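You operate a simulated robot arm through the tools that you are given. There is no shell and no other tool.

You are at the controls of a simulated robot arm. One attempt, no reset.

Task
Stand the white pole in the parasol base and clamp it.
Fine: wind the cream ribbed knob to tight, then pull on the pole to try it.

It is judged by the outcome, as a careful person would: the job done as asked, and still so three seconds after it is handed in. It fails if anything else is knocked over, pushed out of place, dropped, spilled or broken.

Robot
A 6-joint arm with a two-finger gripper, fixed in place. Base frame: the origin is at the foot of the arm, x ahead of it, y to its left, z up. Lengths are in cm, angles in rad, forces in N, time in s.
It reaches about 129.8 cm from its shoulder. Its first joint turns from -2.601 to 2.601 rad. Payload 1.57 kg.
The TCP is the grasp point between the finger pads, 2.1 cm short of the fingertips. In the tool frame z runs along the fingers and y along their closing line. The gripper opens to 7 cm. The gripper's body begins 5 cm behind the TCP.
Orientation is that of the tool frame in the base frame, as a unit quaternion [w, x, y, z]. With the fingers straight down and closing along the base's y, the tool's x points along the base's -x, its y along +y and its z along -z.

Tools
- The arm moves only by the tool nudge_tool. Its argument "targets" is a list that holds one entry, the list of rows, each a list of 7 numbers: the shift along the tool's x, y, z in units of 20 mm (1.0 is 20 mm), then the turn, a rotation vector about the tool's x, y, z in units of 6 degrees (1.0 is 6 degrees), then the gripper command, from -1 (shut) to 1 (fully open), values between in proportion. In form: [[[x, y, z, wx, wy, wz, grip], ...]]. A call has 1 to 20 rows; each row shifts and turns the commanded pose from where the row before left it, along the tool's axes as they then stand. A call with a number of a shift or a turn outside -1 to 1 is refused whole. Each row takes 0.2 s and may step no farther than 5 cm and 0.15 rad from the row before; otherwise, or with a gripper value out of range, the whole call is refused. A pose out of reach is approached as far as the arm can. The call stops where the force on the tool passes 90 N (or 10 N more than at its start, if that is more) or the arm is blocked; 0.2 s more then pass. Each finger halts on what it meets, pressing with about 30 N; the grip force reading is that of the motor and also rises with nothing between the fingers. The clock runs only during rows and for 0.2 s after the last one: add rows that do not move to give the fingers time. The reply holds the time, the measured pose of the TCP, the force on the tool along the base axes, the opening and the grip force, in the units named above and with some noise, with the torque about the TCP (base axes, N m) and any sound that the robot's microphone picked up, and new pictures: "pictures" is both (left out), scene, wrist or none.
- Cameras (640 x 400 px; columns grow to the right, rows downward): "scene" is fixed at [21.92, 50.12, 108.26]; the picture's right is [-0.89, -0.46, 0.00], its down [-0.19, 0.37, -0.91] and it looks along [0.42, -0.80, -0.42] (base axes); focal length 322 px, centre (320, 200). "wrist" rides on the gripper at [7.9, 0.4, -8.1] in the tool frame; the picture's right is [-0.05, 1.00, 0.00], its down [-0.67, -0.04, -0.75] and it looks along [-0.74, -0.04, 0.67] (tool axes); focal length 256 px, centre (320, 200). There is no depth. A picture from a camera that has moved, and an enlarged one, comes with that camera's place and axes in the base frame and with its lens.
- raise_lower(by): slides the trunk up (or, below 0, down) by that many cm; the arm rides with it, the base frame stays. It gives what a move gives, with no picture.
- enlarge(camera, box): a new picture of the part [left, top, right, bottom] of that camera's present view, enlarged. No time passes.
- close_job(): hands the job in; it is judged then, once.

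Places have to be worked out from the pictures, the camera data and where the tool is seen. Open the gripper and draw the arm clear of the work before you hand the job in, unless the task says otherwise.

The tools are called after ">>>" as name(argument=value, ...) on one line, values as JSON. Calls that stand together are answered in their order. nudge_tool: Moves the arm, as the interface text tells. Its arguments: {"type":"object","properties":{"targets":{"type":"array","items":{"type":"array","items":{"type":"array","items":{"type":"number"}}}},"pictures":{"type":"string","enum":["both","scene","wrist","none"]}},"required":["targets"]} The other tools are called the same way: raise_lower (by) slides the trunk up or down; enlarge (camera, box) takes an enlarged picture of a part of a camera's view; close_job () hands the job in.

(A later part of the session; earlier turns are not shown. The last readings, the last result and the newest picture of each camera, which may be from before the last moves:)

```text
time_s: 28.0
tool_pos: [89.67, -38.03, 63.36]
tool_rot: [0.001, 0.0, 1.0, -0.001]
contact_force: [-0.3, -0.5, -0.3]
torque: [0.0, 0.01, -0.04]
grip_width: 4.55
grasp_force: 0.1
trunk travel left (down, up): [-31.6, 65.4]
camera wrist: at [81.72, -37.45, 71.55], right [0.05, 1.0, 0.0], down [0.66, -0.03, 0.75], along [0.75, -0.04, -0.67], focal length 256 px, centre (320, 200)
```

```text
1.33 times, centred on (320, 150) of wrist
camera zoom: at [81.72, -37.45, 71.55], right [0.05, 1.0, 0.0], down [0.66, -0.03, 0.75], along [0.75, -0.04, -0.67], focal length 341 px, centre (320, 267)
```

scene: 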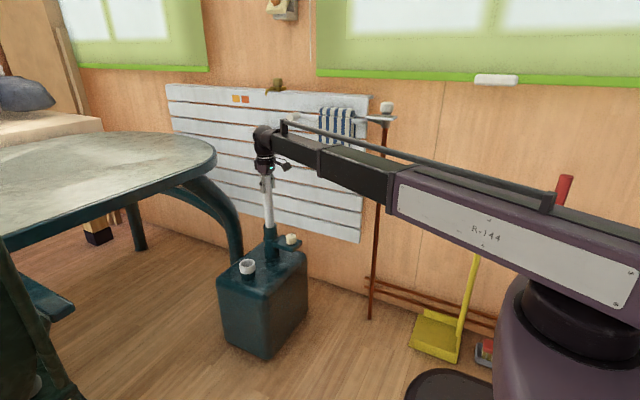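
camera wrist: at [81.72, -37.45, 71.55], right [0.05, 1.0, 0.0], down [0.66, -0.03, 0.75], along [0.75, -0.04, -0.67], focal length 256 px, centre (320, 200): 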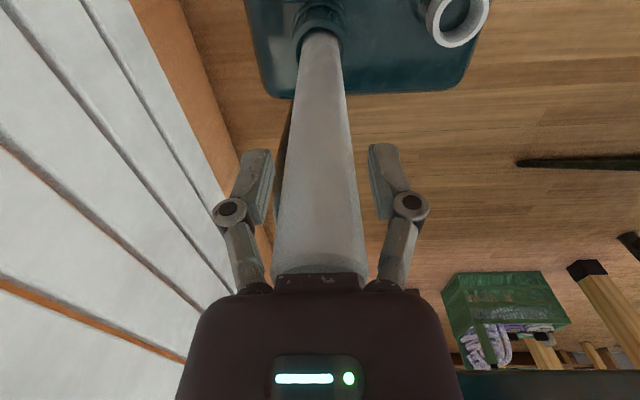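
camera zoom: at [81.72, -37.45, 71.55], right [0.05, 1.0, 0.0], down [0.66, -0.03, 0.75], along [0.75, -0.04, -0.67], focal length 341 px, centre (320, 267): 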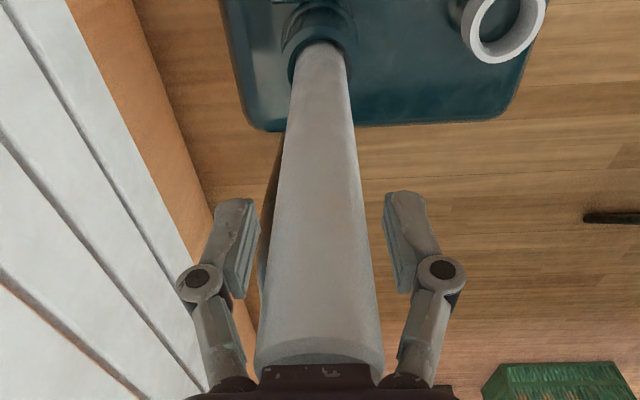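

The pole stands freely on its own. I'll open fully and rise straight up clear of its top, which is at z of about 68.

>>> nudge_tool(targets=[[[0, 0, 0, 0, 0, 0, 0.5], [0, 0, 0, 0, 0, 0, 0.75], [0, 0, 0, 0, 0, 0, 1], [0, 0, 0, 0, 0, 0, 1]]], pictures="none")

>>> raise_lower(by=11)

>>> enlarge(camera="scene", box=[220, 110, 320, 270])

>>> enlarge(camera="wrist", box=[200, 0, 440, 300])

```text
time_s: 29.0
tool_pos: [89.74, -37.85, 63.49]
tool_rot: [0.0, 0.0, 1.0, -0.001]
contact_force: [-0.1, 0.1, 0.0]
torque: [-0.02, -0.01, -0.03]
grip_width: 6.99
grasp_force: 0.0
trunk travel left (down, up): [-31.6, 65.4]
```

```text
time_s: 30.4
tool_pos: [89.74, -37.91, 74.53]
tool_rot: [0.001, 0.0, 1.0, 0.0]
contact_force: [0.2, -0.2, -0.5]
torque: [-0.03, -0.05, -0.01]
grip_width: 7.02
grasp_force: 0.1
trunk travel left (down, up): [-42.6, 54.4]
```

```text
2.50 times, centred on (270, 190) of scene
camera zoom: at [21.92, 50.12, 108.26], right [-0.89, -0.46, 0.0], down [-0.19, 0.37, -0.91], along [0.42, -0.8, -0.42], focal length 806 px, centre (445, 225)
```

zoom: 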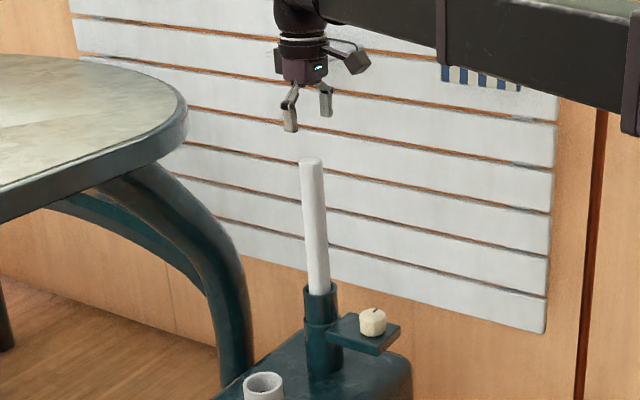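

```text
1.33 times, centred on (320, 150) of wrist
camera zoom: at [81.72, -37.46, 82.54], right [0.05, 1.0, 0.0], down [0.66, -0.03, 0.75], along [0.75, -0.04, -0.67], focal length 341 px, centre (320, 267)
```

zoom: 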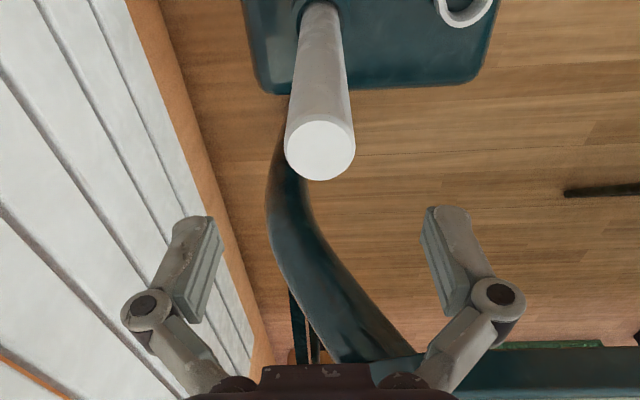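

The pole stands upright by itself. I'll move back in -x at this height to above the knob and look at it.

>>> nudge_tool(targets=[[[0.7, 0, 0, 0, 0, 0, 1], [0.8, 0, 0, 0, 0, 0, 1], [0.8, 0, 0, 0, 0, 0, 1], [0.8, 0, 0, 0, 0, 0, 1], [0.8, 0, 0, 0, 0, 0, 1], [0.65, 0, 0, 0, 0, 0, 1], [0, 0, 0, 0, 0, 0, 1]]], pictures="both")

>>> enlarge(camera="wrist", box=[260, 0, 380, 75])

>>> enlarge(camera="scene", box=[260, 210, 320, 260])

```text
time_s: 32.0
tool_pos: [80.58, -37.84, 74.48]
tool_rot: [0.001, 0.0, 1.0, -0.001]
contact_force: [-0.5, 0.2, 0.0]
torque: [0.0, 0.0, -0.02]
grip_width: 7.01
grasp_force: 0.0
trunk travel left (down, up): [-42.6, 54.4]
camera wrist: at [72.62, -37.47, 82.56], right [0.05, 1.0, 0.0], down [0.66, -0.03, 0.75], along [0.75, -0.04, -0.67], focal length 256 px, centre (320, 200)
```

scene: 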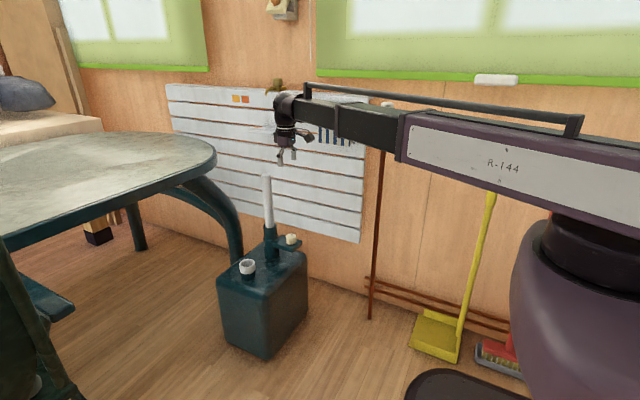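
wrist: 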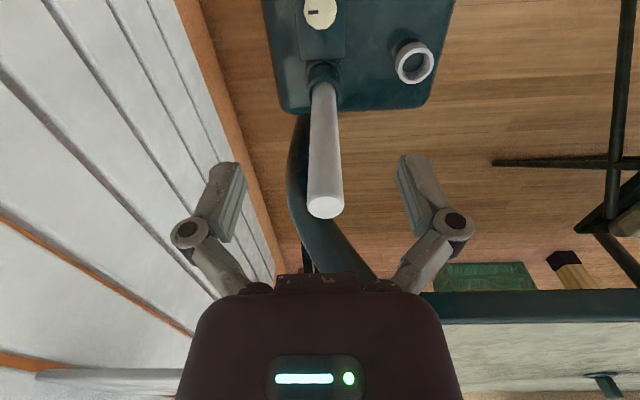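

```text
5.33 times, centred on (320, 38) of wrist
camera zoom: at [72.62, -37.47, 82.56], right [0.05, 1.0, 0.0], down [0.66, -0.03, 0.75], along [0.75, -0.04, -0.67], focal length 1365 px, centre (320, 1067)
```

zoom: 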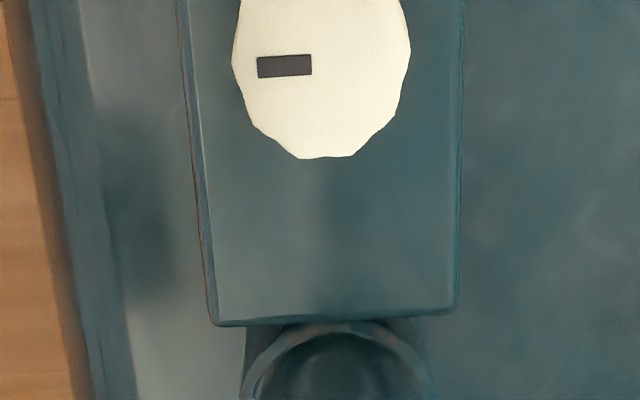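

```text
8.00 times, centred on (290, 235) of scene
camera zoom: at [21.92, 50.12, 108.26], right [-0.89, -0.46, 0.0], down [-0.19, 0.37, -0.91], along [0.42, -0.8, -0.42], focal length 2579 px, centre (560, -80)
```

zoom: 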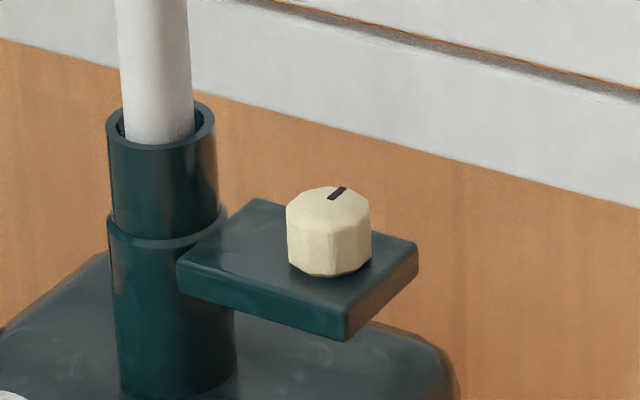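

The pole remains upright. The knob is about 4.1 cm across and spans z of about 41.5 to 44.7, centred near (80.7, -37.9), and its dark mark points toward -y. I'll lower partway and refine its position.

>>> raise_lower(by=-18)

>>> enlarge(camera="wrist", box=[200, 0, 440, 200])

>>> enlarge(camera="scene", box=[220, 120, 340, 270])

```text
time_s: 34.0
tool_pos: [80.53, -37.79, 56.55]
tool_rot: [0.0, -0.001, 1.0, -0.001]
contact_force: [-0.4, 0.2, -0.2]
torque: [0.02, 0.01, -0.02]
grip_width: 7.03
grasp_force: 0.2
trunk travel left (down, up): [-24.6, 72.4]
```

```text
2.00 times, centred on (320, 100) of wrist
camera zoom: at [72.63, -37.46, 64.56], right [0.05, 1.0, 0.0], down [0.66, -0.03, 0.75], along [0.75, -0.04, -0.67], focal length 512 px, centre (320, 400)
```

zoom: 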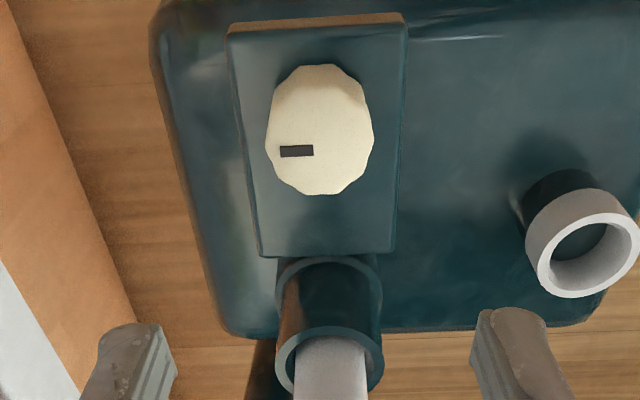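

```text
2.67 times, centred on (280, 195) of scene
camera zoom: at [21.92, 50.12, 108.26], right [-0.89, -0.46, 0.0], down [-0.19, 0.37, -0.91], along [0.42, -0.8, -0.42], focal length 860 px, centre (427, 213)
```

zoom: 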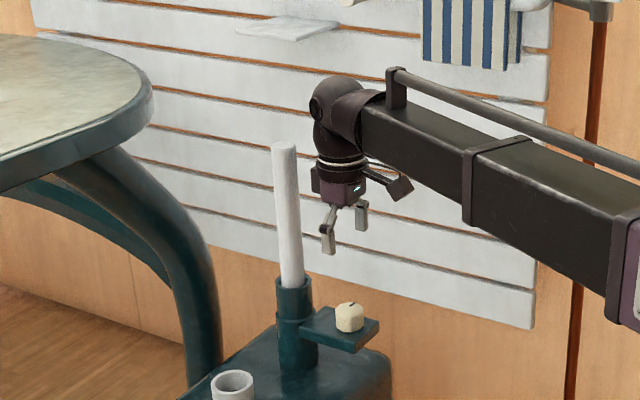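

The fingers straddle the knob in y. I'll zoom in on it to pin down its centre and facets before going down.

>>> enlarge(camera="wrist", box=[280, 20, 360, 110])

>>> enlarge(camera="scene", box=[275, 225, 305, 250])

```text
4.44 times, centred on (320, 65) of wrist
camera zoom: at [72.63, -37.46, 64.56], right [0.05, 1.0, 0.0], down [0.66, -0.03, 0.75], along [0.75, -0.04, -0.67], focal length 1138 px, centre (320, 800)
```

zoom: 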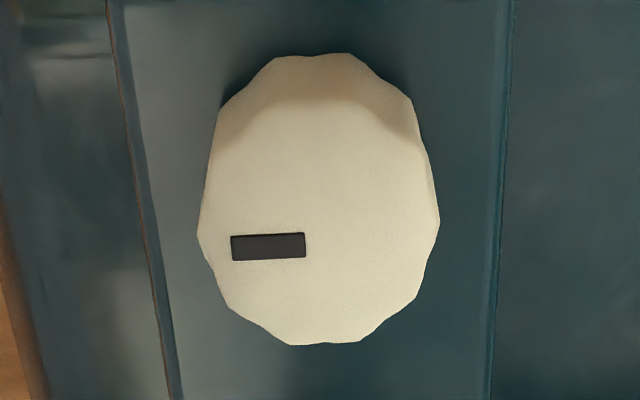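

```text
16.00 times, centred on (290, 238) of scene
camera zoom: at [21.92, 50.12, 108.26], right [-0.89, -0.46, 0.0], down [-0.19, 0.37, -0.91], along [0.42, -0.8, -0.42], focal length 5158 px, centre (800, -400)
```

zoom: 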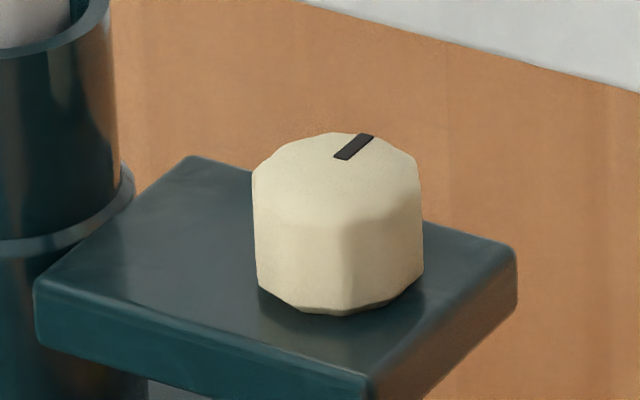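

The knob centre is about (80.55, -37.9), with its top at z of about 44.25 and the plate at about 41.6. Tightening is clockwise from above, so I'll turn the gripper 90° back first, sweeping the camera past the wall side away from the pole. That leaves about 180° for one stroke.

>>> nudge_tool(targets=[[[0, 0, 0, 0, 0, -1, 1], [0, 0, 0, 0, 0, -1, 1], [0, 0, 0, 0, 0, -1, 1], [0, 0, 0, 0, 0, -1, 1], [0, 0, 0, 0, 0, -1, 1], [0, 0, 0, 0, 0, -1, 1], [0, 0, 0, 0, 0, -1, 1], [0, 0, 0, 0, 0, -1, 1], [0, 0, 0, 0, 0, -1, 1], [0, 0, 0, 0, 0, -1, 1], [0, 0, 0, 0, 0, -1, 1], [0, 0, 0, 0, 0, -1, 1], [0, 0, 0, 0, 0, -1, 1], [0, 0, 0, 0, 0, -1, 1], [0, 0, 0, 0, 0, -1, 1], [0, 0, 0, 0, 0, 0, 1]]], pictures="both")

>>> enlarge(camera="scene", box=[220, 120, 340, 270])

```text
time_s: 37.4
tool_pos: [80.48, -37.95, 56.57]
tool_rot: [0.0, 0.708, -0.707, 0.002]
contact_force: [-0.5, -0.2, -0.3]
torque: [0.0, -0.02, 0.02]
grip_width: 6.99
grasp_force: 0.0
trunk travel left (down, up): [-24.6, 72.4]
camera wrist: at [80.14, -45.79, 64.59], right [-1.0, 0.05, 0.0], down [0.03, 0.67, 0.74], along [0.04, 0.74, -0.67], focal length 256 px, centre (320, 200)
```

scene: 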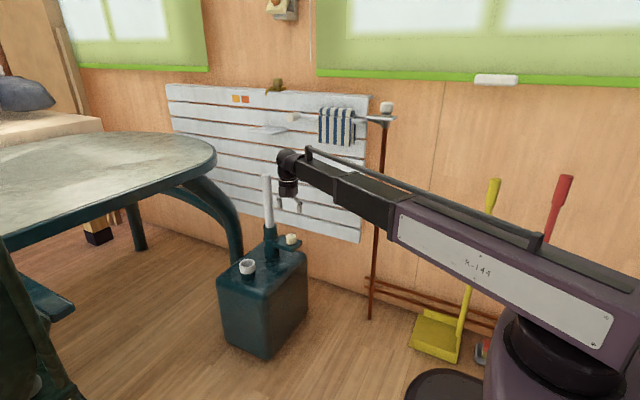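
wrist: 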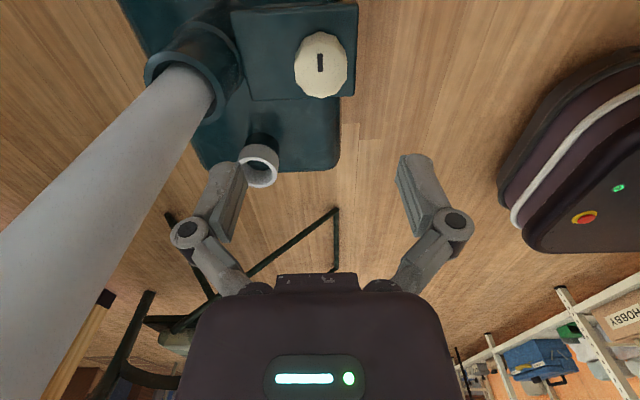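

```text
2.67 times, centred on (280, 195) of scene
camera zoom: at [21.92, 50.12, 108.26], right [-0.89, -0.46, 0.0], down [-0.19, 0.37, -0.91], along [0.42, -0.8, -0.42], focal length 860 px, centre (427, 213)
```

zoom: 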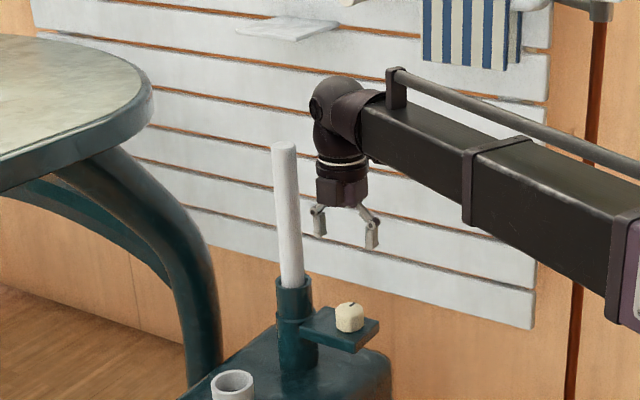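

The gripper is turned and its axis lines up with the knob within about 0.1 cm. I'll lower so the pads surround the knob just above the plate.

>>> raise_lower(by=-9)

>>> enlarge(camera="wrist", box=[180, 40, 460, 260])

>>> enlarge(camera="scene", box=[240, 160, 320, 260])

```text
time_s: 38.7
tool_pos: [80.57, -37.79, 47.49]
tool_rot: [0.0, -0.707, 0.707, -0.001]
contact_force: [0.4, 0.3, 0.2]
torque: [0.01, 0.02, -0.02]
grip_width: 7.0
grasp_force: 0.0
trunk travel left (down, up): [-15.6, 81.4]
```

```text
1.82 times, centred on (320, 150) of wrist
camera zoom: at [80.12, -45.79, 55.59], right [-1.0, 0.05, 0.0], down [0.03, 0.67, 0.74], along [0.04, 0.74, -0.67], focal length 465 px, centre (320, 291)
```

zoom: 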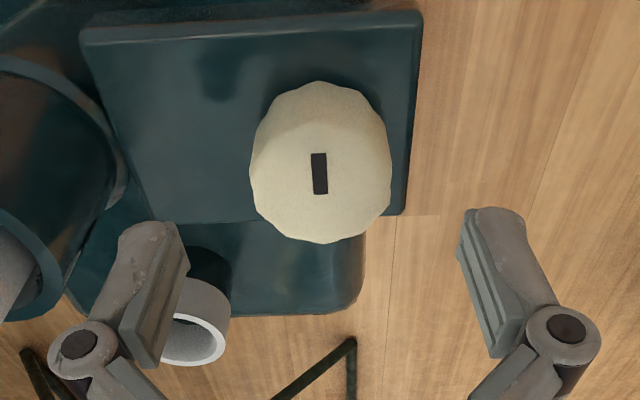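

```text
4.00 times, centred on (280, 210) of scene
camera zoom: at [21.92, 50.12, 108.26], right [-0.89, -0.46, 0.0], down [-0.19, 0.37, -0.91], along [0.42, -0.8, -0.42], focal length 1290 px, centre (480, 160)
```

zoom: 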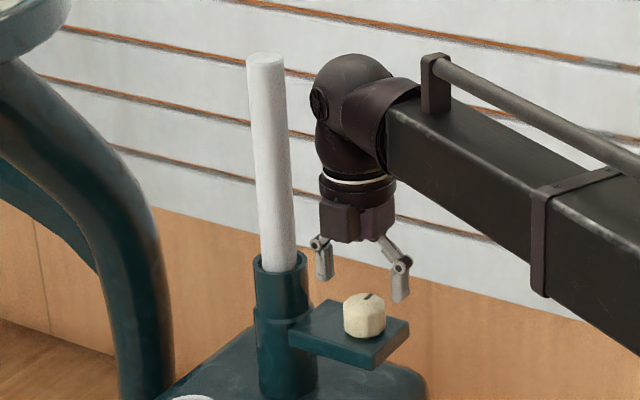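

The knob lies on the tool axis and the elbow clears the pole by about 3 cm. I'll lower the last 3.2 cm.

>>> raise_lower(by=-3.2)

>>> enlarge(camera="wrist", box=[180, 40, 460, 260])

>>> enlarge(camera="scene", box=[240, 160, 320, 260])

```text
time_s: 39.5
tool_pos: [80.47, -37.9, 44.31]
tool_rot: [0.0, -0.707, 0.707, -0.001]
contact_force: [0.5, -1.3, 0.6]
torque: [0.01, 0.0, -0.02]
grip_width: 7.04
grasp_force: 0.1
trunk travel left (down, up): [-12.4, 84.6]
```

```text
1.82 times, centred on (320, 150) of wrist
camera zoom: at [80.12, -45.79, 52.39], right [-1.0, 0.05, 0.0], down [0.03, 0.67, 0.74], along [0.04, 0.74, -0.67], focal length 465 px, centre (320, 291)
```

zoom: 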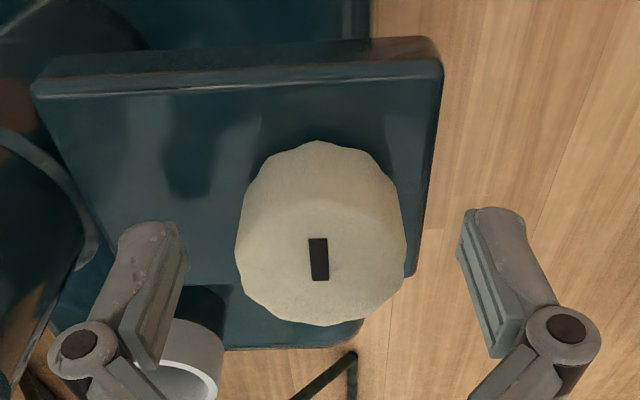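

```text
4.00 times, centred on (280, 210) of scene
camera zoom: at [21.92, 50.12, 108.26], right [-0.89, -0.46, 0.0], down [-0.19, 0.37, -0.91], along [0.42, -0.8, -0.42], focal length 1290 px, centre (480, 160)
```

zoom: 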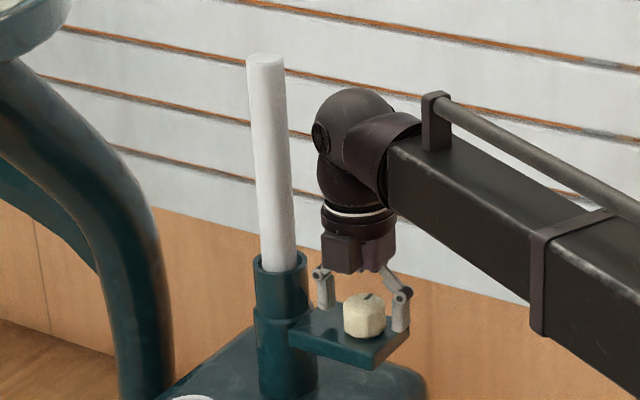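

The pads are level with the knob and the force is near zero. I'll close on the knob.

>>> nudge_tool(targets=[[[0, 0, 0, 0, 0, 0, 0.3], [0, 0, 0, 0, 0, 0, 0], [0, 0, 0, 0, 0, 0, -1], [0, 0, 0, 0, 0, 0, -1], [0, 0, 0, 0, 0, 0, -1]]], pictures="wrist")

```text
time_s: 40.7
tool_pos: [80.5, -38.0, 44.27]
tool_rot: [0.0, 0.707, -0.707, 0.001]
contact_force: [-5.0, 0.2, 2.0]
torque: [-0.01, 0.11, -0.01]
grip_width: 3.97
grasp_force: 31.7
trunk travel left (down, up): [-12.4, 84.6]
camera wrist: at [80.09, -45.79, 52.42], right [-1.0, 0.05, 0.0], down [0.03, 0.67, 0.74], along [0.04, 0.74, -0.67], focal length 256 px, centre (320, 200)
```

wrist: 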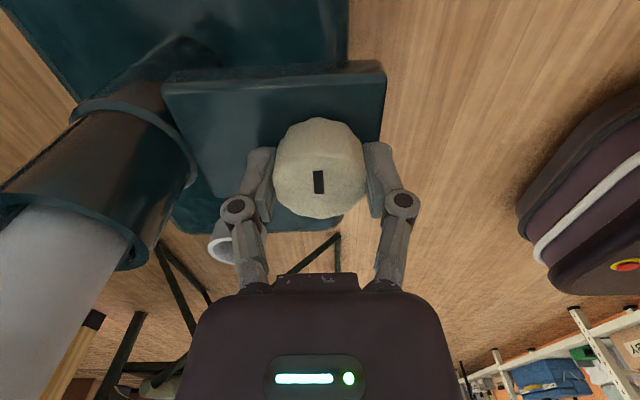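

The grip is firm at 3.97 cm with only a small side force. I'll turn clockwise 30° first to check the direction, torque and sound.

>>> nudge_tool(targets=[[[0, 0, 0, 0, 0, 1, -1], [0, 0, 0, 0, 0, 1, -1], [0, 0, 0, 0, 0, 1, -1], [0, 0, 0, 0, 0, 1, -1], [0, 0, 0, 0, 0, 1, -1]]], pictures="both")

>>> enlarge(camera="scene", box=[240, 160, 320, 260])

```text
time_s: 41.9
tool_pos: [80.59, -37.94, 44.25]
tool_rot: [0.0, -0.499, 0.867, -0.002]
contact_force: [-2.0, 2.7, 2.2]
torque: [-0.39, 0.72, 0.09]
grip_width: 3.97
grasp_force: 31.7
trunk travel left (down, up): [-12.4, 84.6]
camera wrist: at [76.2, -44.51, 52.4], right [-0.84, 0.55, 0.0], down [0.36, 0.56, 0.74], along [0.41, 0.62, -0.67], focal length 256 px, centre (320, 200)
```

scene: 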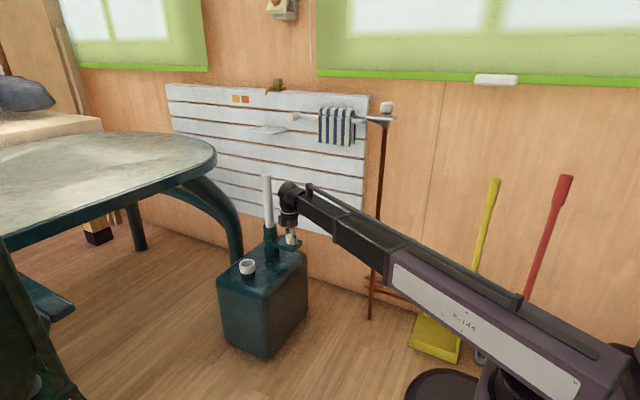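
wrist: 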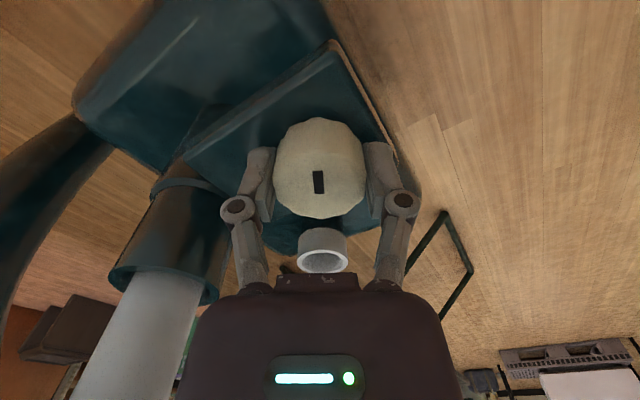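

```text
4.00 times, centred on (280, 210) of scene
camera zoom: at [21.92, 50.12, 108.26], right [-0.89, -0.46, 0.0], down [-0.19, 0.37, -0.91], along [0.42, -0.8, -0.42], focal length 1290 px, centre (480, 160)
```

zoom: 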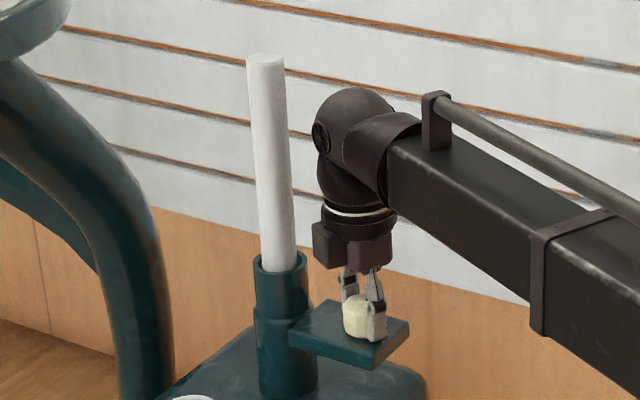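

The knob turned with the gripper, its mark staying fixed between the fingers, against light resistance. I'll continue clockwise and watch the torque.

>>> nudge_tool(targets=[[[0, 0, 0, 0, 0, 1, -1], [0, 0, 0, 0, 0, 1, -1], [0, 0, 0, 0, 0, 1, -1], [0, 0, 0, 0, 0, 1, -1], [0, 0, 0, 0, 0, 1, -1], [0, 0, 0, 0, 0, 1, -1], [0, 0, 0, 0, 0, 1, -1], [0, 0, 0, 0, 0, 1, -1], [0, 0, 0, 0, 0, 1, -1], [0, 0, 0, 0, 0, 1, -1]]], pictures="both")

```text
time_s: 44.1
tool_pos: [80.54, -37.93, 44.32]
tool_rot: [0.002, 0.001, 1.0, -0.002]
contact_force: [16.3, -14.1, 10.5]
torque: [-0.43, 0.24, 0.03]
grip_width: 3.98
grasp_force: 32.6
trunk travel left (down, up): [-12.4, 84.6]
camera wrist: at [72.64, -37.48, 52.36], right [0.06, 1.0, 0.0], down [0.66, -0.03, 0.75], along [0.75, -0.04, -0.66], focal length 256 px, centre (320, 200)
```

scene: 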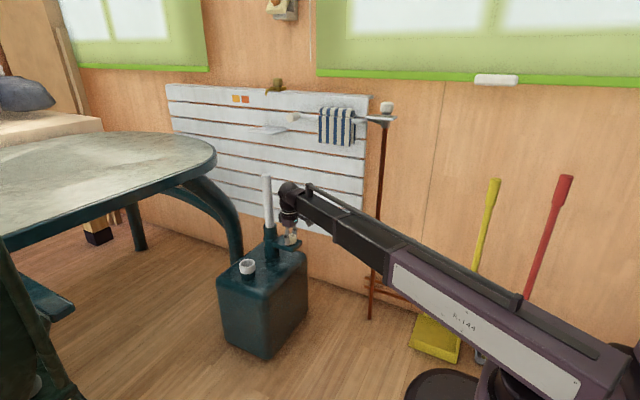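
wrist: 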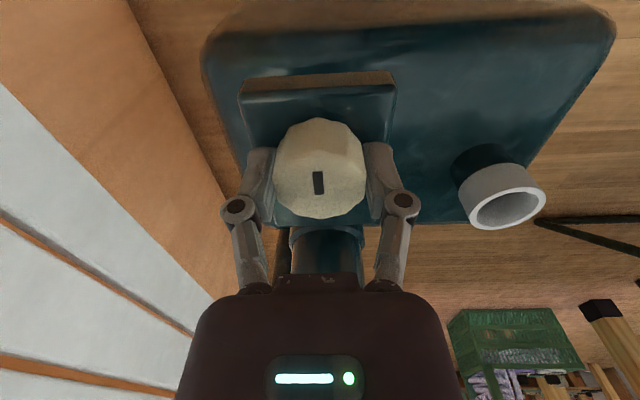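

The side force grew to about 20 N because the knob axis sits about 0.15 cm off the tool axis in -y. I'll open, shift the tool 0.13 cm in -y and regrip so the load stays low.

>>> nudge_tool(targets=[[[0, 0, 0, 0, 0, 0, 0.3], [0, 0, 0, 0, 0, 0, 0.6], [0, -0.065, 0, 0, 0, 0, 0.6], [0, 0, 0, 0, 0, 0, 0.6]]], pictures="wrist")

>>> enlarge(camera="wrist", box=[220, 90, 420, 240])

```text
time_s: 45.1
tool_pos: [80.47, -38.11, 44.25]
tool_rot: [0.001, -0.001, 1.0, -0.002]
contact_force: [0.6, 0.0, -0.5]
torque: [-0.02, -0.02, 0.01]
grip_width: 5.61
grasp_force: 0.0
trunk travel left (down, up): [-12.4, 84.6]
camera wrist: at [72.63, -37.55, 52.35], right [0.05, 1.0, 0.0], down [0.66, -0.03, 0.75], along [0.75, -0.04, -0.67], focal length 256 px, centre (320, 200)
```

wrist: 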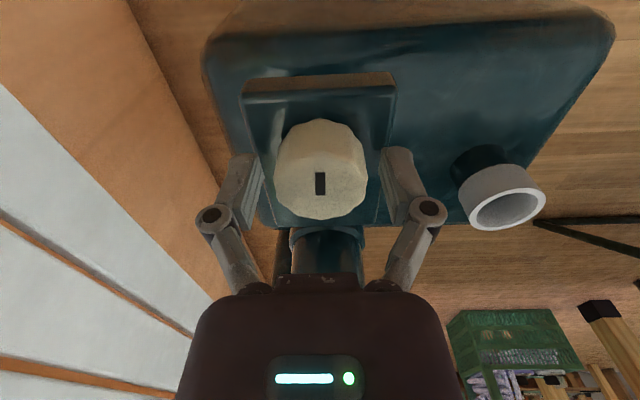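

```text
2.67 times, centred on (320, 165) of wrist
camera zoom: at [72.63, -37.55, 52.35], right [0.05, 1.0, 0.0], down [0.66, -0.03, 0.75], along [0.75, -0.04, -0.67], focal length 683 px, centre (320, 293)
```

zoom: 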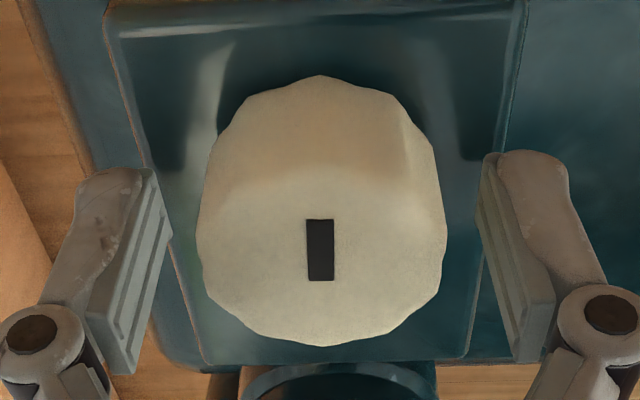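

The knob stays where I left it, a quarter turn on, and is centred between the fingers. I'll regrip and turn another 90° clockwise.

>>> nudge_tool(targets=[[[0, 0, 0, 0, 0, 0, 0.2], [0, 0, 0, 0, 0, 0, -1], [0, 0, 0, 0, 0, 0, -1], [0, 0, 0, 0, 0, 0, -1], [0, 0, 0, 0, 0, 1, -1], [0, 0, 0, 0, 0, 1, -1], [0, 0, 0, 0, 0, 1, -1], [0, 0, 0, 0, 0, 1, -1], [0, 0, 0, 0, 0, 1, -1], [0, 0, 0, 0, 0, 1, -1], [0, 0, 0, 0, 0, 1, -1], [0, 0, 0, 0, 0, 1, -1], [0, 0, 0, 0, 0, 1, -1], [0, 0, 0, 0, 0, 1, -1]]], pictures="both")

```text
time_s: 48.1
tool_pos: [80.57, -38.08, 44.09]
tool_rot: [0.001, 0.501, 0.865, 0.0]
contact_force: [1.3, 1.8, -2.7]
torque: [0.04, -0.05, 0.6]
grip_width: 4.0
grasp_force: 32.1
trunk travel left (down, up): [-12.4, 84.6]
camera wrist: at [76.94, -30.89, 52.32], right [0.89, 0.45, 0.0], down [0.3, -0.59, 0.75], along [0.34, -0.67, -0.67], focal length 256 px, centre (320, 200)
```

scene: 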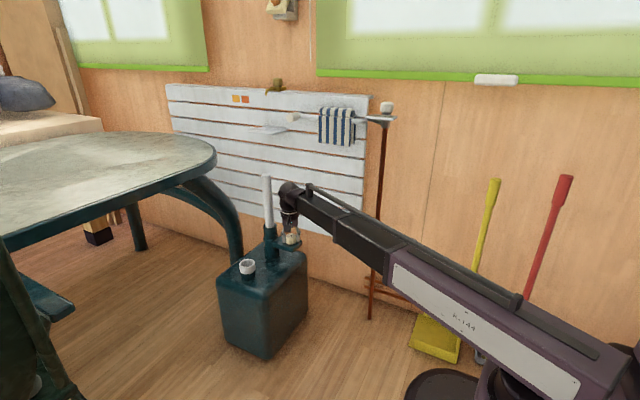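
wrist: 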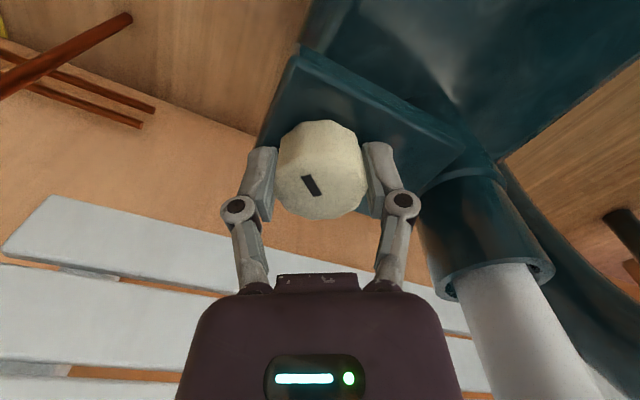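

The torque about the vertical rose to 0.60 N m and the mark now lags the fingers, so the knob resists and the pads have slipped. I'll zoom in to measure how far it actually turned.

>>> enlarge(camera="wrist", box=[250, 100, 390, 230])

>>> enlarge(camera="scene", box=[240, 160, 320, 260])

```text
3.08 times, centred on (320, 165) of wrist
camera zoom: at [76.94, -30.89, 52.32], right [0.89, 0.45, 0.0], down [0.3, -0.59, 0.75], along [0.34, -0.67, -0.67], focal length 788 px, centre (320, 308)
```

zoom: 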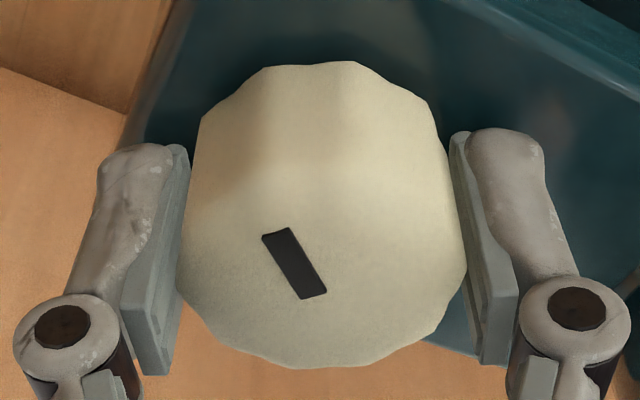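

```text
4.00 times, centred on (280, 210) of scene
camera zoom: at [21.92, 50.12, 108.26], right [-0.89, -0.46, 0.0], down [-0.19, 0.37, -0.91], along [0.42, -0.8, -0.42], focal length 1290 px, centre (480, 160)
```

zoom: 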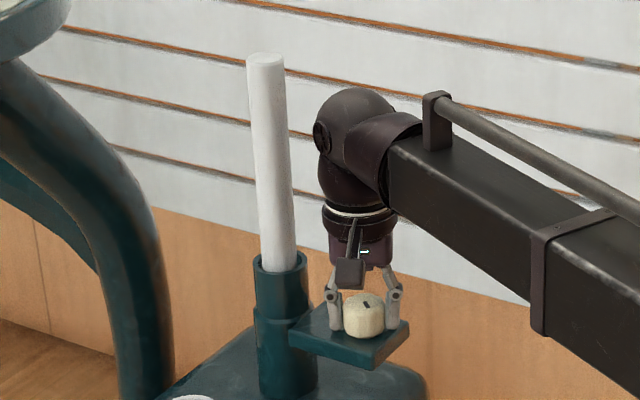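

The knob lags the fingers by about 27°, so it has turned about 123° in total and then held against roughly 0.6 N m. To see whether it will go further, I'll release, wind the gripper back 60°, regrip and turn again.

>>> nudge_tool(targets=[[[0, 0, 0, 0, 0, 0, 0.3], [0, 0, 0, 0, 0, 0, 0.7], [0, 0, 0, 0, 0, 0, 0.7], [0, 0, 0, 0, 0, -1, 0.7], [0, 0, 0, 0, 0, -1, 0.7], [0, 0, 0, 0, 0, -1, 0.7], [0, 0, 0, 0, 0, -1, 0.7], [0, 0, 0, 0, 0, -1, 0.7], [0, 0, 0, 0, 0, -1, 0.7], [0, 0, 0, 0, 0, -1, 0.7], [0, 0, 0, 0, 0, -1, 0.7], [0, 0, 0, 0, 0, -1, 0.7], [0, 0, 0, 0, 0, -1, 0.7], [0, 0, 0, 0, 0, 0, 0.7]]], pictures="both")

>>> enlarge(camera="wrist", box=[220, 90, 420, 240])

```text
time_s: 51.1
tool_pos: [80.4, -37.9, 44.29]
tool_rot: [0.0, -0.001, 1.0, -0.001]
contact_force: [-1.0, -0.7, 0.8]
torque: [-0.01, 0.0, 0.01]
grip_width: 5.95
grasp_force: 0.0
trunk travel left (down, up): [-12.4, 84.6]
camera wrist: at [72.59, -37.54, 52.35], right [0.05, 1.0, 0.0], down [0.66, -0.03, 0.75], along [0.75, -0.04, -0.67], focal length 256 px, centre (320, 200)
```

scene: 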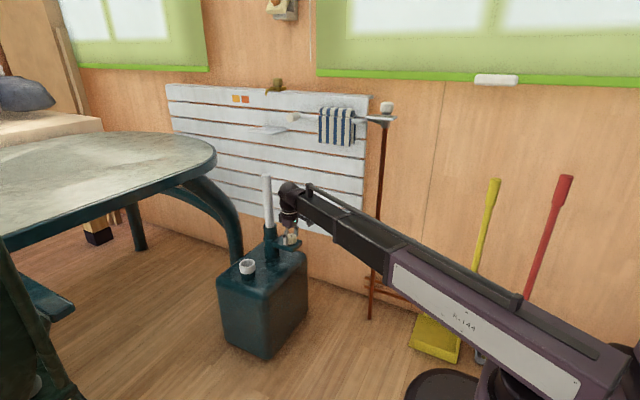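
wrist: 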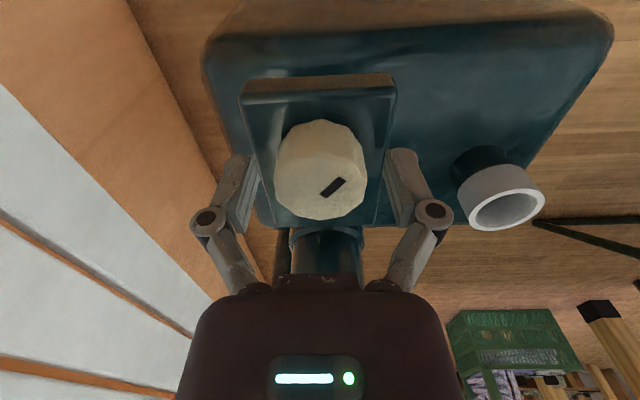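

```text
2.67 times, centred on (320, 165) of wrist
camera zoom: at [72.59, -37.54, 52.35], right [0.05, 1.0, 0.0], down [0.66, -0.03, 0.75], along [0.75, -0.04, -0.67], focal length 683 px, centre (320, 293)
```

zoom: 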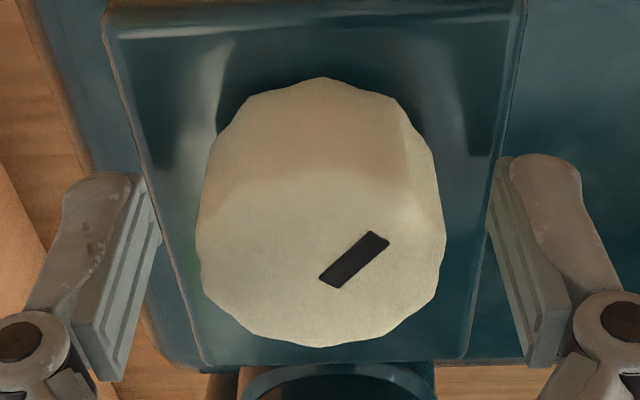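

In the base frame the knob has turned about 37° in this stroke, roughly 127° overall. I'll regrip here and turn another 60° clockwise to see whether it advances or is at its stop.

>>> nudge_tool(targets=[[[0, 0, 0, 0, 0, 0, 0.2], [0, 0, 0, 0, 0, 0, -1], [0, 0, 0, 0, 0, 0, -1], [0, 0, 0, 0, 0, 0, -1], [0, 0, 0, 0, 0, 0, -1], [0, 0, 0, 0, 0, 1, -1], [0, 0, 0, 0, 0, 1, -1], [0, 0, 0, 0, 0, 1, -1], [0, 0, 0, 0, 0, 0, -1]]], pictures="wrist")

>>> enlarge(camera="wrist", box=[220, 90, 420, 240])

```text
time_s: 53.1
tool_pos: [80.41, -38.04, 44.2]
tool_rot: [0.002, 0.157, 0.988, -0.001]
contact_force: [0.5, 3.3, -2.7]
torque: [-0.02, -0.07, 0.47]
grip_width: 3.97
grasp_force: 31.7
trunk travel left (down, up): [-12.4, 84.6]
camera wrist: at [73.13, -35.09, 52.33], right [0.36, 0.93, 0.0], down [0.62, -0.24, 0.75], along [0.7, -0.27, -0.67], focal length 256 px, centre (320, 200)
```

wrist: 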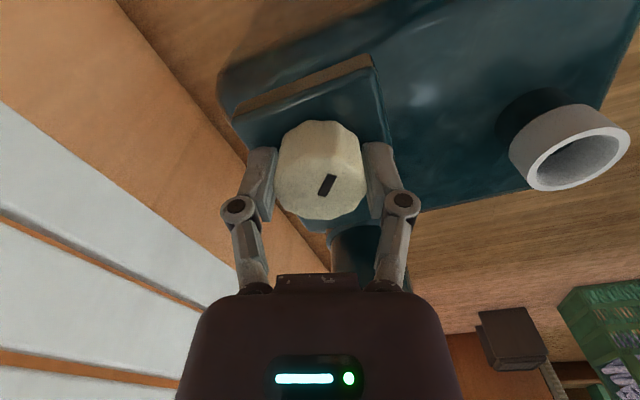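

```text
2.67 times, centred on (320, 165) of wrist
camera zoom: at [73.13, -35.09, 52.33], right [0.36, 0.93, 0.0], down [0.62, -0.24, 0.75], along [0.7, -0.27, -0.67], focal length 683 px, centre (320, 293)
```

zoom: 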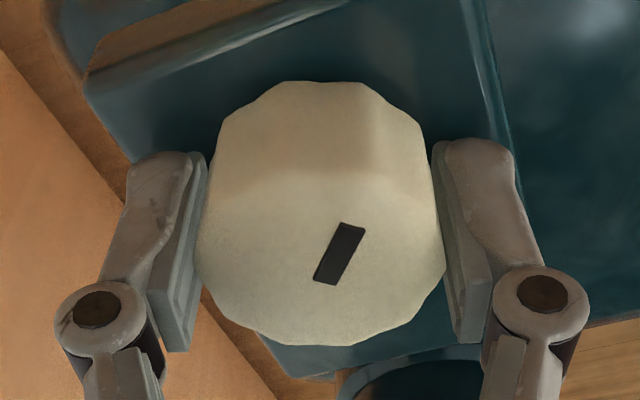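

The fingers turned 18° while the knob stayed still in the base frame, slipping at about 0.5 N m. That looks like its tight stop. I'll push through a few more rows to make sure no travel is left.

>>> nudge_tool(targets=[[[0, 0, 0, 0, 0, 1, -1], [0, 0, 0, 0, 0, 1, -1], [0, 0, 0, 0, 0, 1, -1], [0, 0, 0, 0, 0, 1, -1], [0, 0, 0, 0, 0, 1, -1], [0, 0, 0, 0, 0, 1, -1], [0, 0, 0, 0, 0, 1, -1]]], pictures="wrist")

>>> enlarge(camera="wrist", box=[220, 90, 420, 240])

>>> enlarge(camera="scene", box=[240, 160, 320, 260])

```text
time_s: 54.7
tool_pos: [80.45, -38.15, 44.17]
tool_rot: [0.002, 0.501, 0.866, -0.001]
contact_force: [-1.9, -4.3, -2.2]
torque: [-0.08, 0.1, 0.58]
grip_width: 3.99
grasp_force: 31.9
trunk travel left (down, up): [-12.4, 84.6]
camera wrist: at [76.96, -30.92, 52.33], right [0.89, 0.45, 0.0], down [0.3, -0.59, 0.75], along [0.34, -0.67, -0.66], focal length 256 px, centre (320, 200)
```

wrist: 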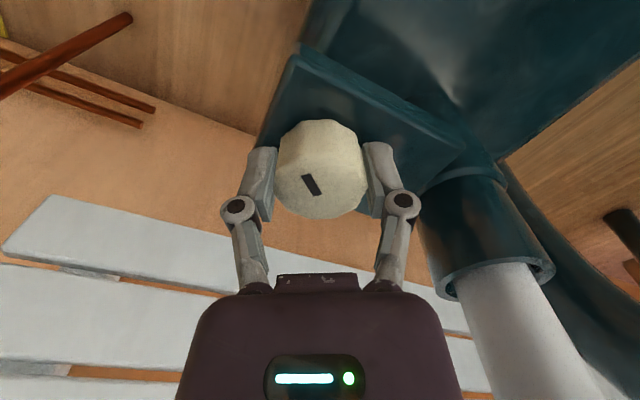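

```text
2.67 times, centred on (320, 165) of wrist
camera zoom: at [76.96, -30.92, 52.33], right [0.89, 0.45, 0.0], down [0.3, -0.59, 0.75], along [0.34, -0.67, -0.66], focal length 683 px, centre (320, 293)
```

zoom: 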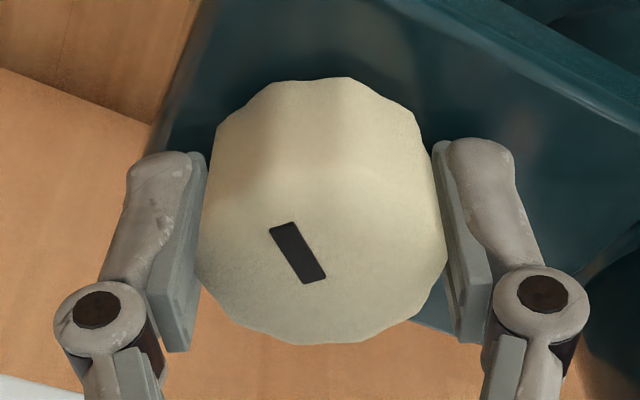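

```text
4.00 times, centred on (280, 210) of scene
camera zoom: at [21.92, 50.12, 108.26], right [-0.89, -0.46, 0.0], down [-0.19, 0.37, -0.91], along [0.42, -0.8, -0.42], focal length 1290 px, centre (480, 160)
```

zoom: 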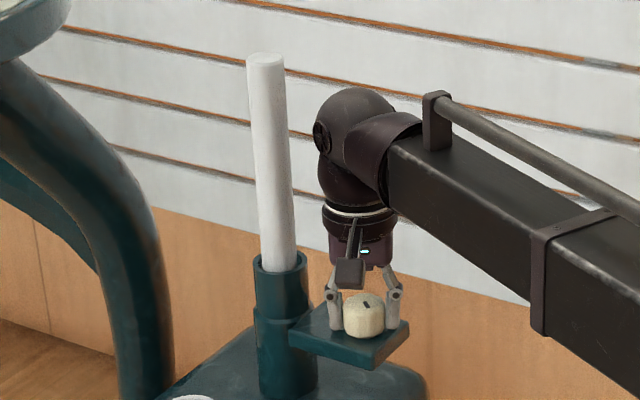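

The mark is in the same place relative to the base as after the first stroke, so the knob is hard against its stop at about 0.6 N m. I'll let go, turn the gripper back and rise clear to do the pull test.

>>> nudge_tool(targets=[[[0, 0, 0, 0, 0, 0, 0.3], [0, 0, 0, 0, 0, 0, 0.7], [0, 0, 0, 0, 0, 0, 1], [0, 0, 0, 0, 0, -1, 1], [0, 0, 0, 0, 0, -1, 1], [0, 0, 0, 0, 0, -1, 1], [0, 0, 0, 0, 0, -1, 1], [0, 0, 0, 0, 0, -1, 1], [0, 0, 0, 0, 0, -1, 1], [0, 0, 0, 0, 0, -1, 1], [0, 0, 0, 0, 0, -1, 1], [0, 0, 0, 0, 0, -1, 1], [0, 0, 0, 0, 0, -1, 1], [0, 0, 0, 0, 0, 0, 1]]], pictures="none")

>>> enlarge(camera="wrist", box=[220, 90, 420, 240])

>>> raise_lower(by=31)

>>> enlarge(camera="scene", box=[230, 100, 330, 260])

>>> enlarge(camera="wrist", box=[200, 0, 440, 240])

```text
time_s: 57.7
tool_pos: [80.62, -37.99, 44.07]
tool_rot: [0.001, -0.001, 1.0, -0.001]
contact_force: [-0.4, -0.7, -0.2]
torque: [-0.02, 0.0, -0.01]
grip_width: 6.99
grasp_force: 0.1
trunk travel left (down, up): [-12.4, 84.6]
```

```text
2.67 times, centred on (320, 165) of wrist
camera zoom: at [72.61, -37.55, 52.35], right [0.05, 1.0, 0.0], down [0.66, -0.03, 0.75], along [0.75, -0.04, -0.67], focal length 683 px, centre (320, 293)
```

zoom: 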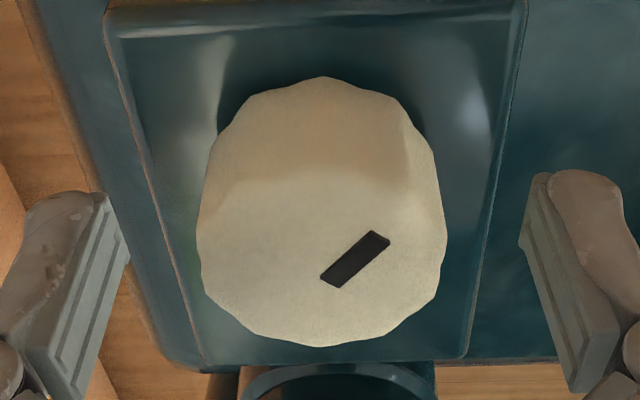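

```text
time_s: 60.7
tool_pos: [80.49, -38.01, 75.31]
tool_rot: [0.001, -0.001, 1.0, -0.001]
contact_force: [-0.6, -0.1, 0.6]
torque: [-0.01, 0.01, -0.03]
grip_width: 7.0
grasp_force: 0.2
trunk travel left (down, up): [-43.4, 53.6]
```

```text
2.50 times, centred on (280, 180) of scene
camera zoom: at [21.92, 50.12, 108.26], right [-0.89, -0.46, 0.0], down [-0.19, 0.37, -0.91], along [0.42, -0.8, -0.42], focal length 806 px, centre (420, 250)
```

zoom: 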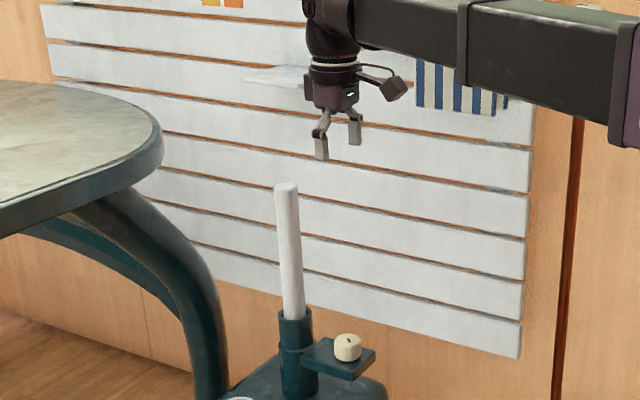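

```text
1.67 times, centred on (320, 120) of wrist
camera zoom: at [72.61, -37.54, 83.35], right [0.05, 1.0, 0.0], down [0.66, -0.03, 0.75], along [0.75, -0.04, -0.67], focal length 427 px, centre (320, 333)
```

zoom: 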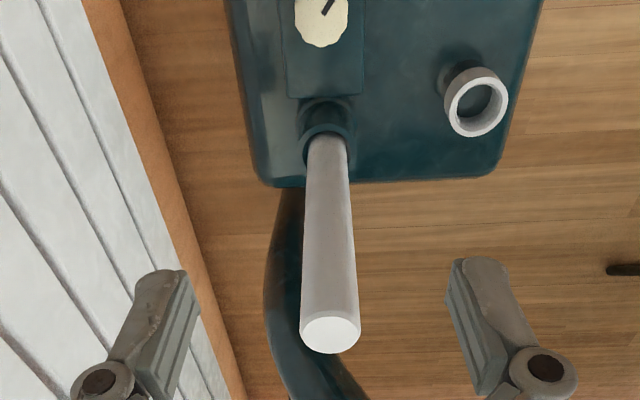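

The knob's mark has not moved since I let go, and the pole stands upright with its top at about (89.7, -37.9, 68). I'll move over the pole and look before descending.

>>> nudge_tool(targets=[[[-0.7, 0, 0, 0, 0, 0, 1], [-0.8, 0, 0, 0, 0, 0, 1], [-0.8, 0, 0, 0, 0, 0, 1], [-0.8, 0, 0, 0, 0, 0, 1], [-0.8, 0, 0, 0, 0, 0, 1], [-0.7, 0, 0, 0, 0, 0, 1], [0, 0, 0, 0, 0, 0, 1]]], pictures="none")

>>> enlarge(camera="wrist", box=[200, 0, 440, 240])

```text
time_s: 62.3
tool_pos: [89.57, -37.9, 75.18]
tool_rot: [0.001, 0.0, 1.0, -0.002]
contact_force: [-0.4, 1.2, 0.3]
torque: [-0.01, 0.01, 0.01]
grip_width: 7.01
grasp_force: 0.1
trunk travel left (down, up): [-43.4, 53.6]
```

```text
1.67 times, centred on (320, 120) of wrist
camera zoom: at [81.78, -37.52, 83.35], right [0.05, 1.0, 0.0], down [0.66, -0.03, 0.75], along [0.75, -0.04, -0.67], focal length 427 px, centre (320, 333)
```

zoom: 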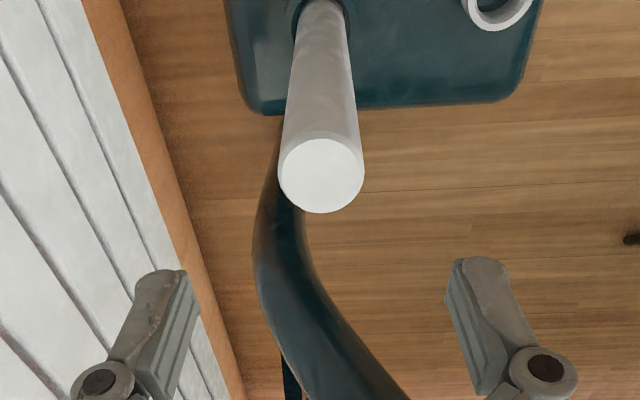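

The pole is centred under the gripper. I'll lower to grip it about 3.5 cm below its top.

>>> raise_lower(by=-10.5)

>>> nudge_tool(targets=[[[0, 0, 0, 0, 0, 0, 0.3], [0, 0, 0, 0, 0, 0, 0], [0, 0, 0, 0, 0, 0, -1], [0, 0, 0, 0, 0, 0, -1], [0, 0, 0, 0, 0, 0, -1]]], pictures="both")

```text
time_s: 63.7
tool_pos: [89.72, -37.89, 64.75]
tool_rot: [0.001, -0.001, 1.0, 0.0]
contact_force: [0.2, 0.7, -0.4]
torque: [-0.02, 0.0, 0.02]
grip_width: 7.0
grasp_force: 0.0
trunk travel left (down, up): [-32.9, 64.1]
```

```text
time_s: 64.9
tool_pos: [89.8, -38.01, 64.76]
tool_rot: [0.002, 0.0, 1.0, -0.001]
contact_force: [0.4, 0.1, 0.6]
torque: [-0.02, -0.08, 0.01]
grip_width: 3.27
grasp_force: 29.9
trunk travel left (down, up): [-32.9, 64.1]
camera wrist: at [81.76, -37.52, 72.86], right [0.05, 1.0, 0.0], down [0.66, -0.03, 0.75], along [0.75, -0.04, -0.67], focal length 256 px, centre (320, 200)
```

scene: 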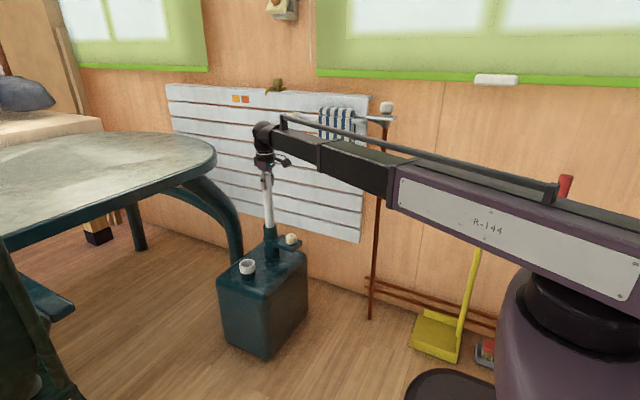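
wrist: 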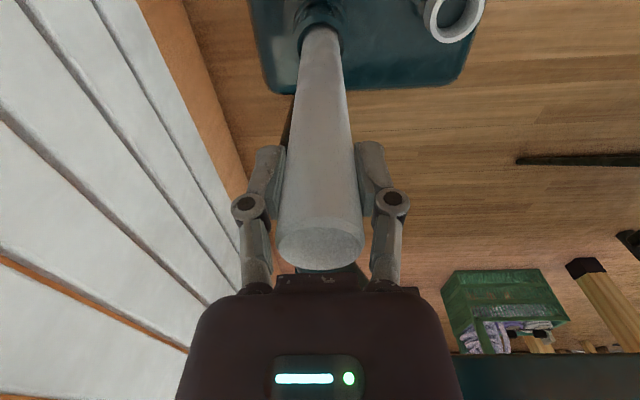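

Gripped at 30 N with no load on the tool. I'll pull up a small 0.3 cm and read the force: a clamped pole should resist, a loose one will show only its weight.

>>> raise_lower(by=0.3)

```text
time_s: 65.4
tool_pos: [89.71, -38.04, 64.92]
tool_rot: [0.0, 0.001, 1.0, -0.001]
contact_force: [-1.6, 0.2, -14.7]
torque: [0.07, 0.3, 0.02]
grip_width: 3.3
grasp_force: 30.0
trunk travel left (down, up): [-33.2, 63.8]
```

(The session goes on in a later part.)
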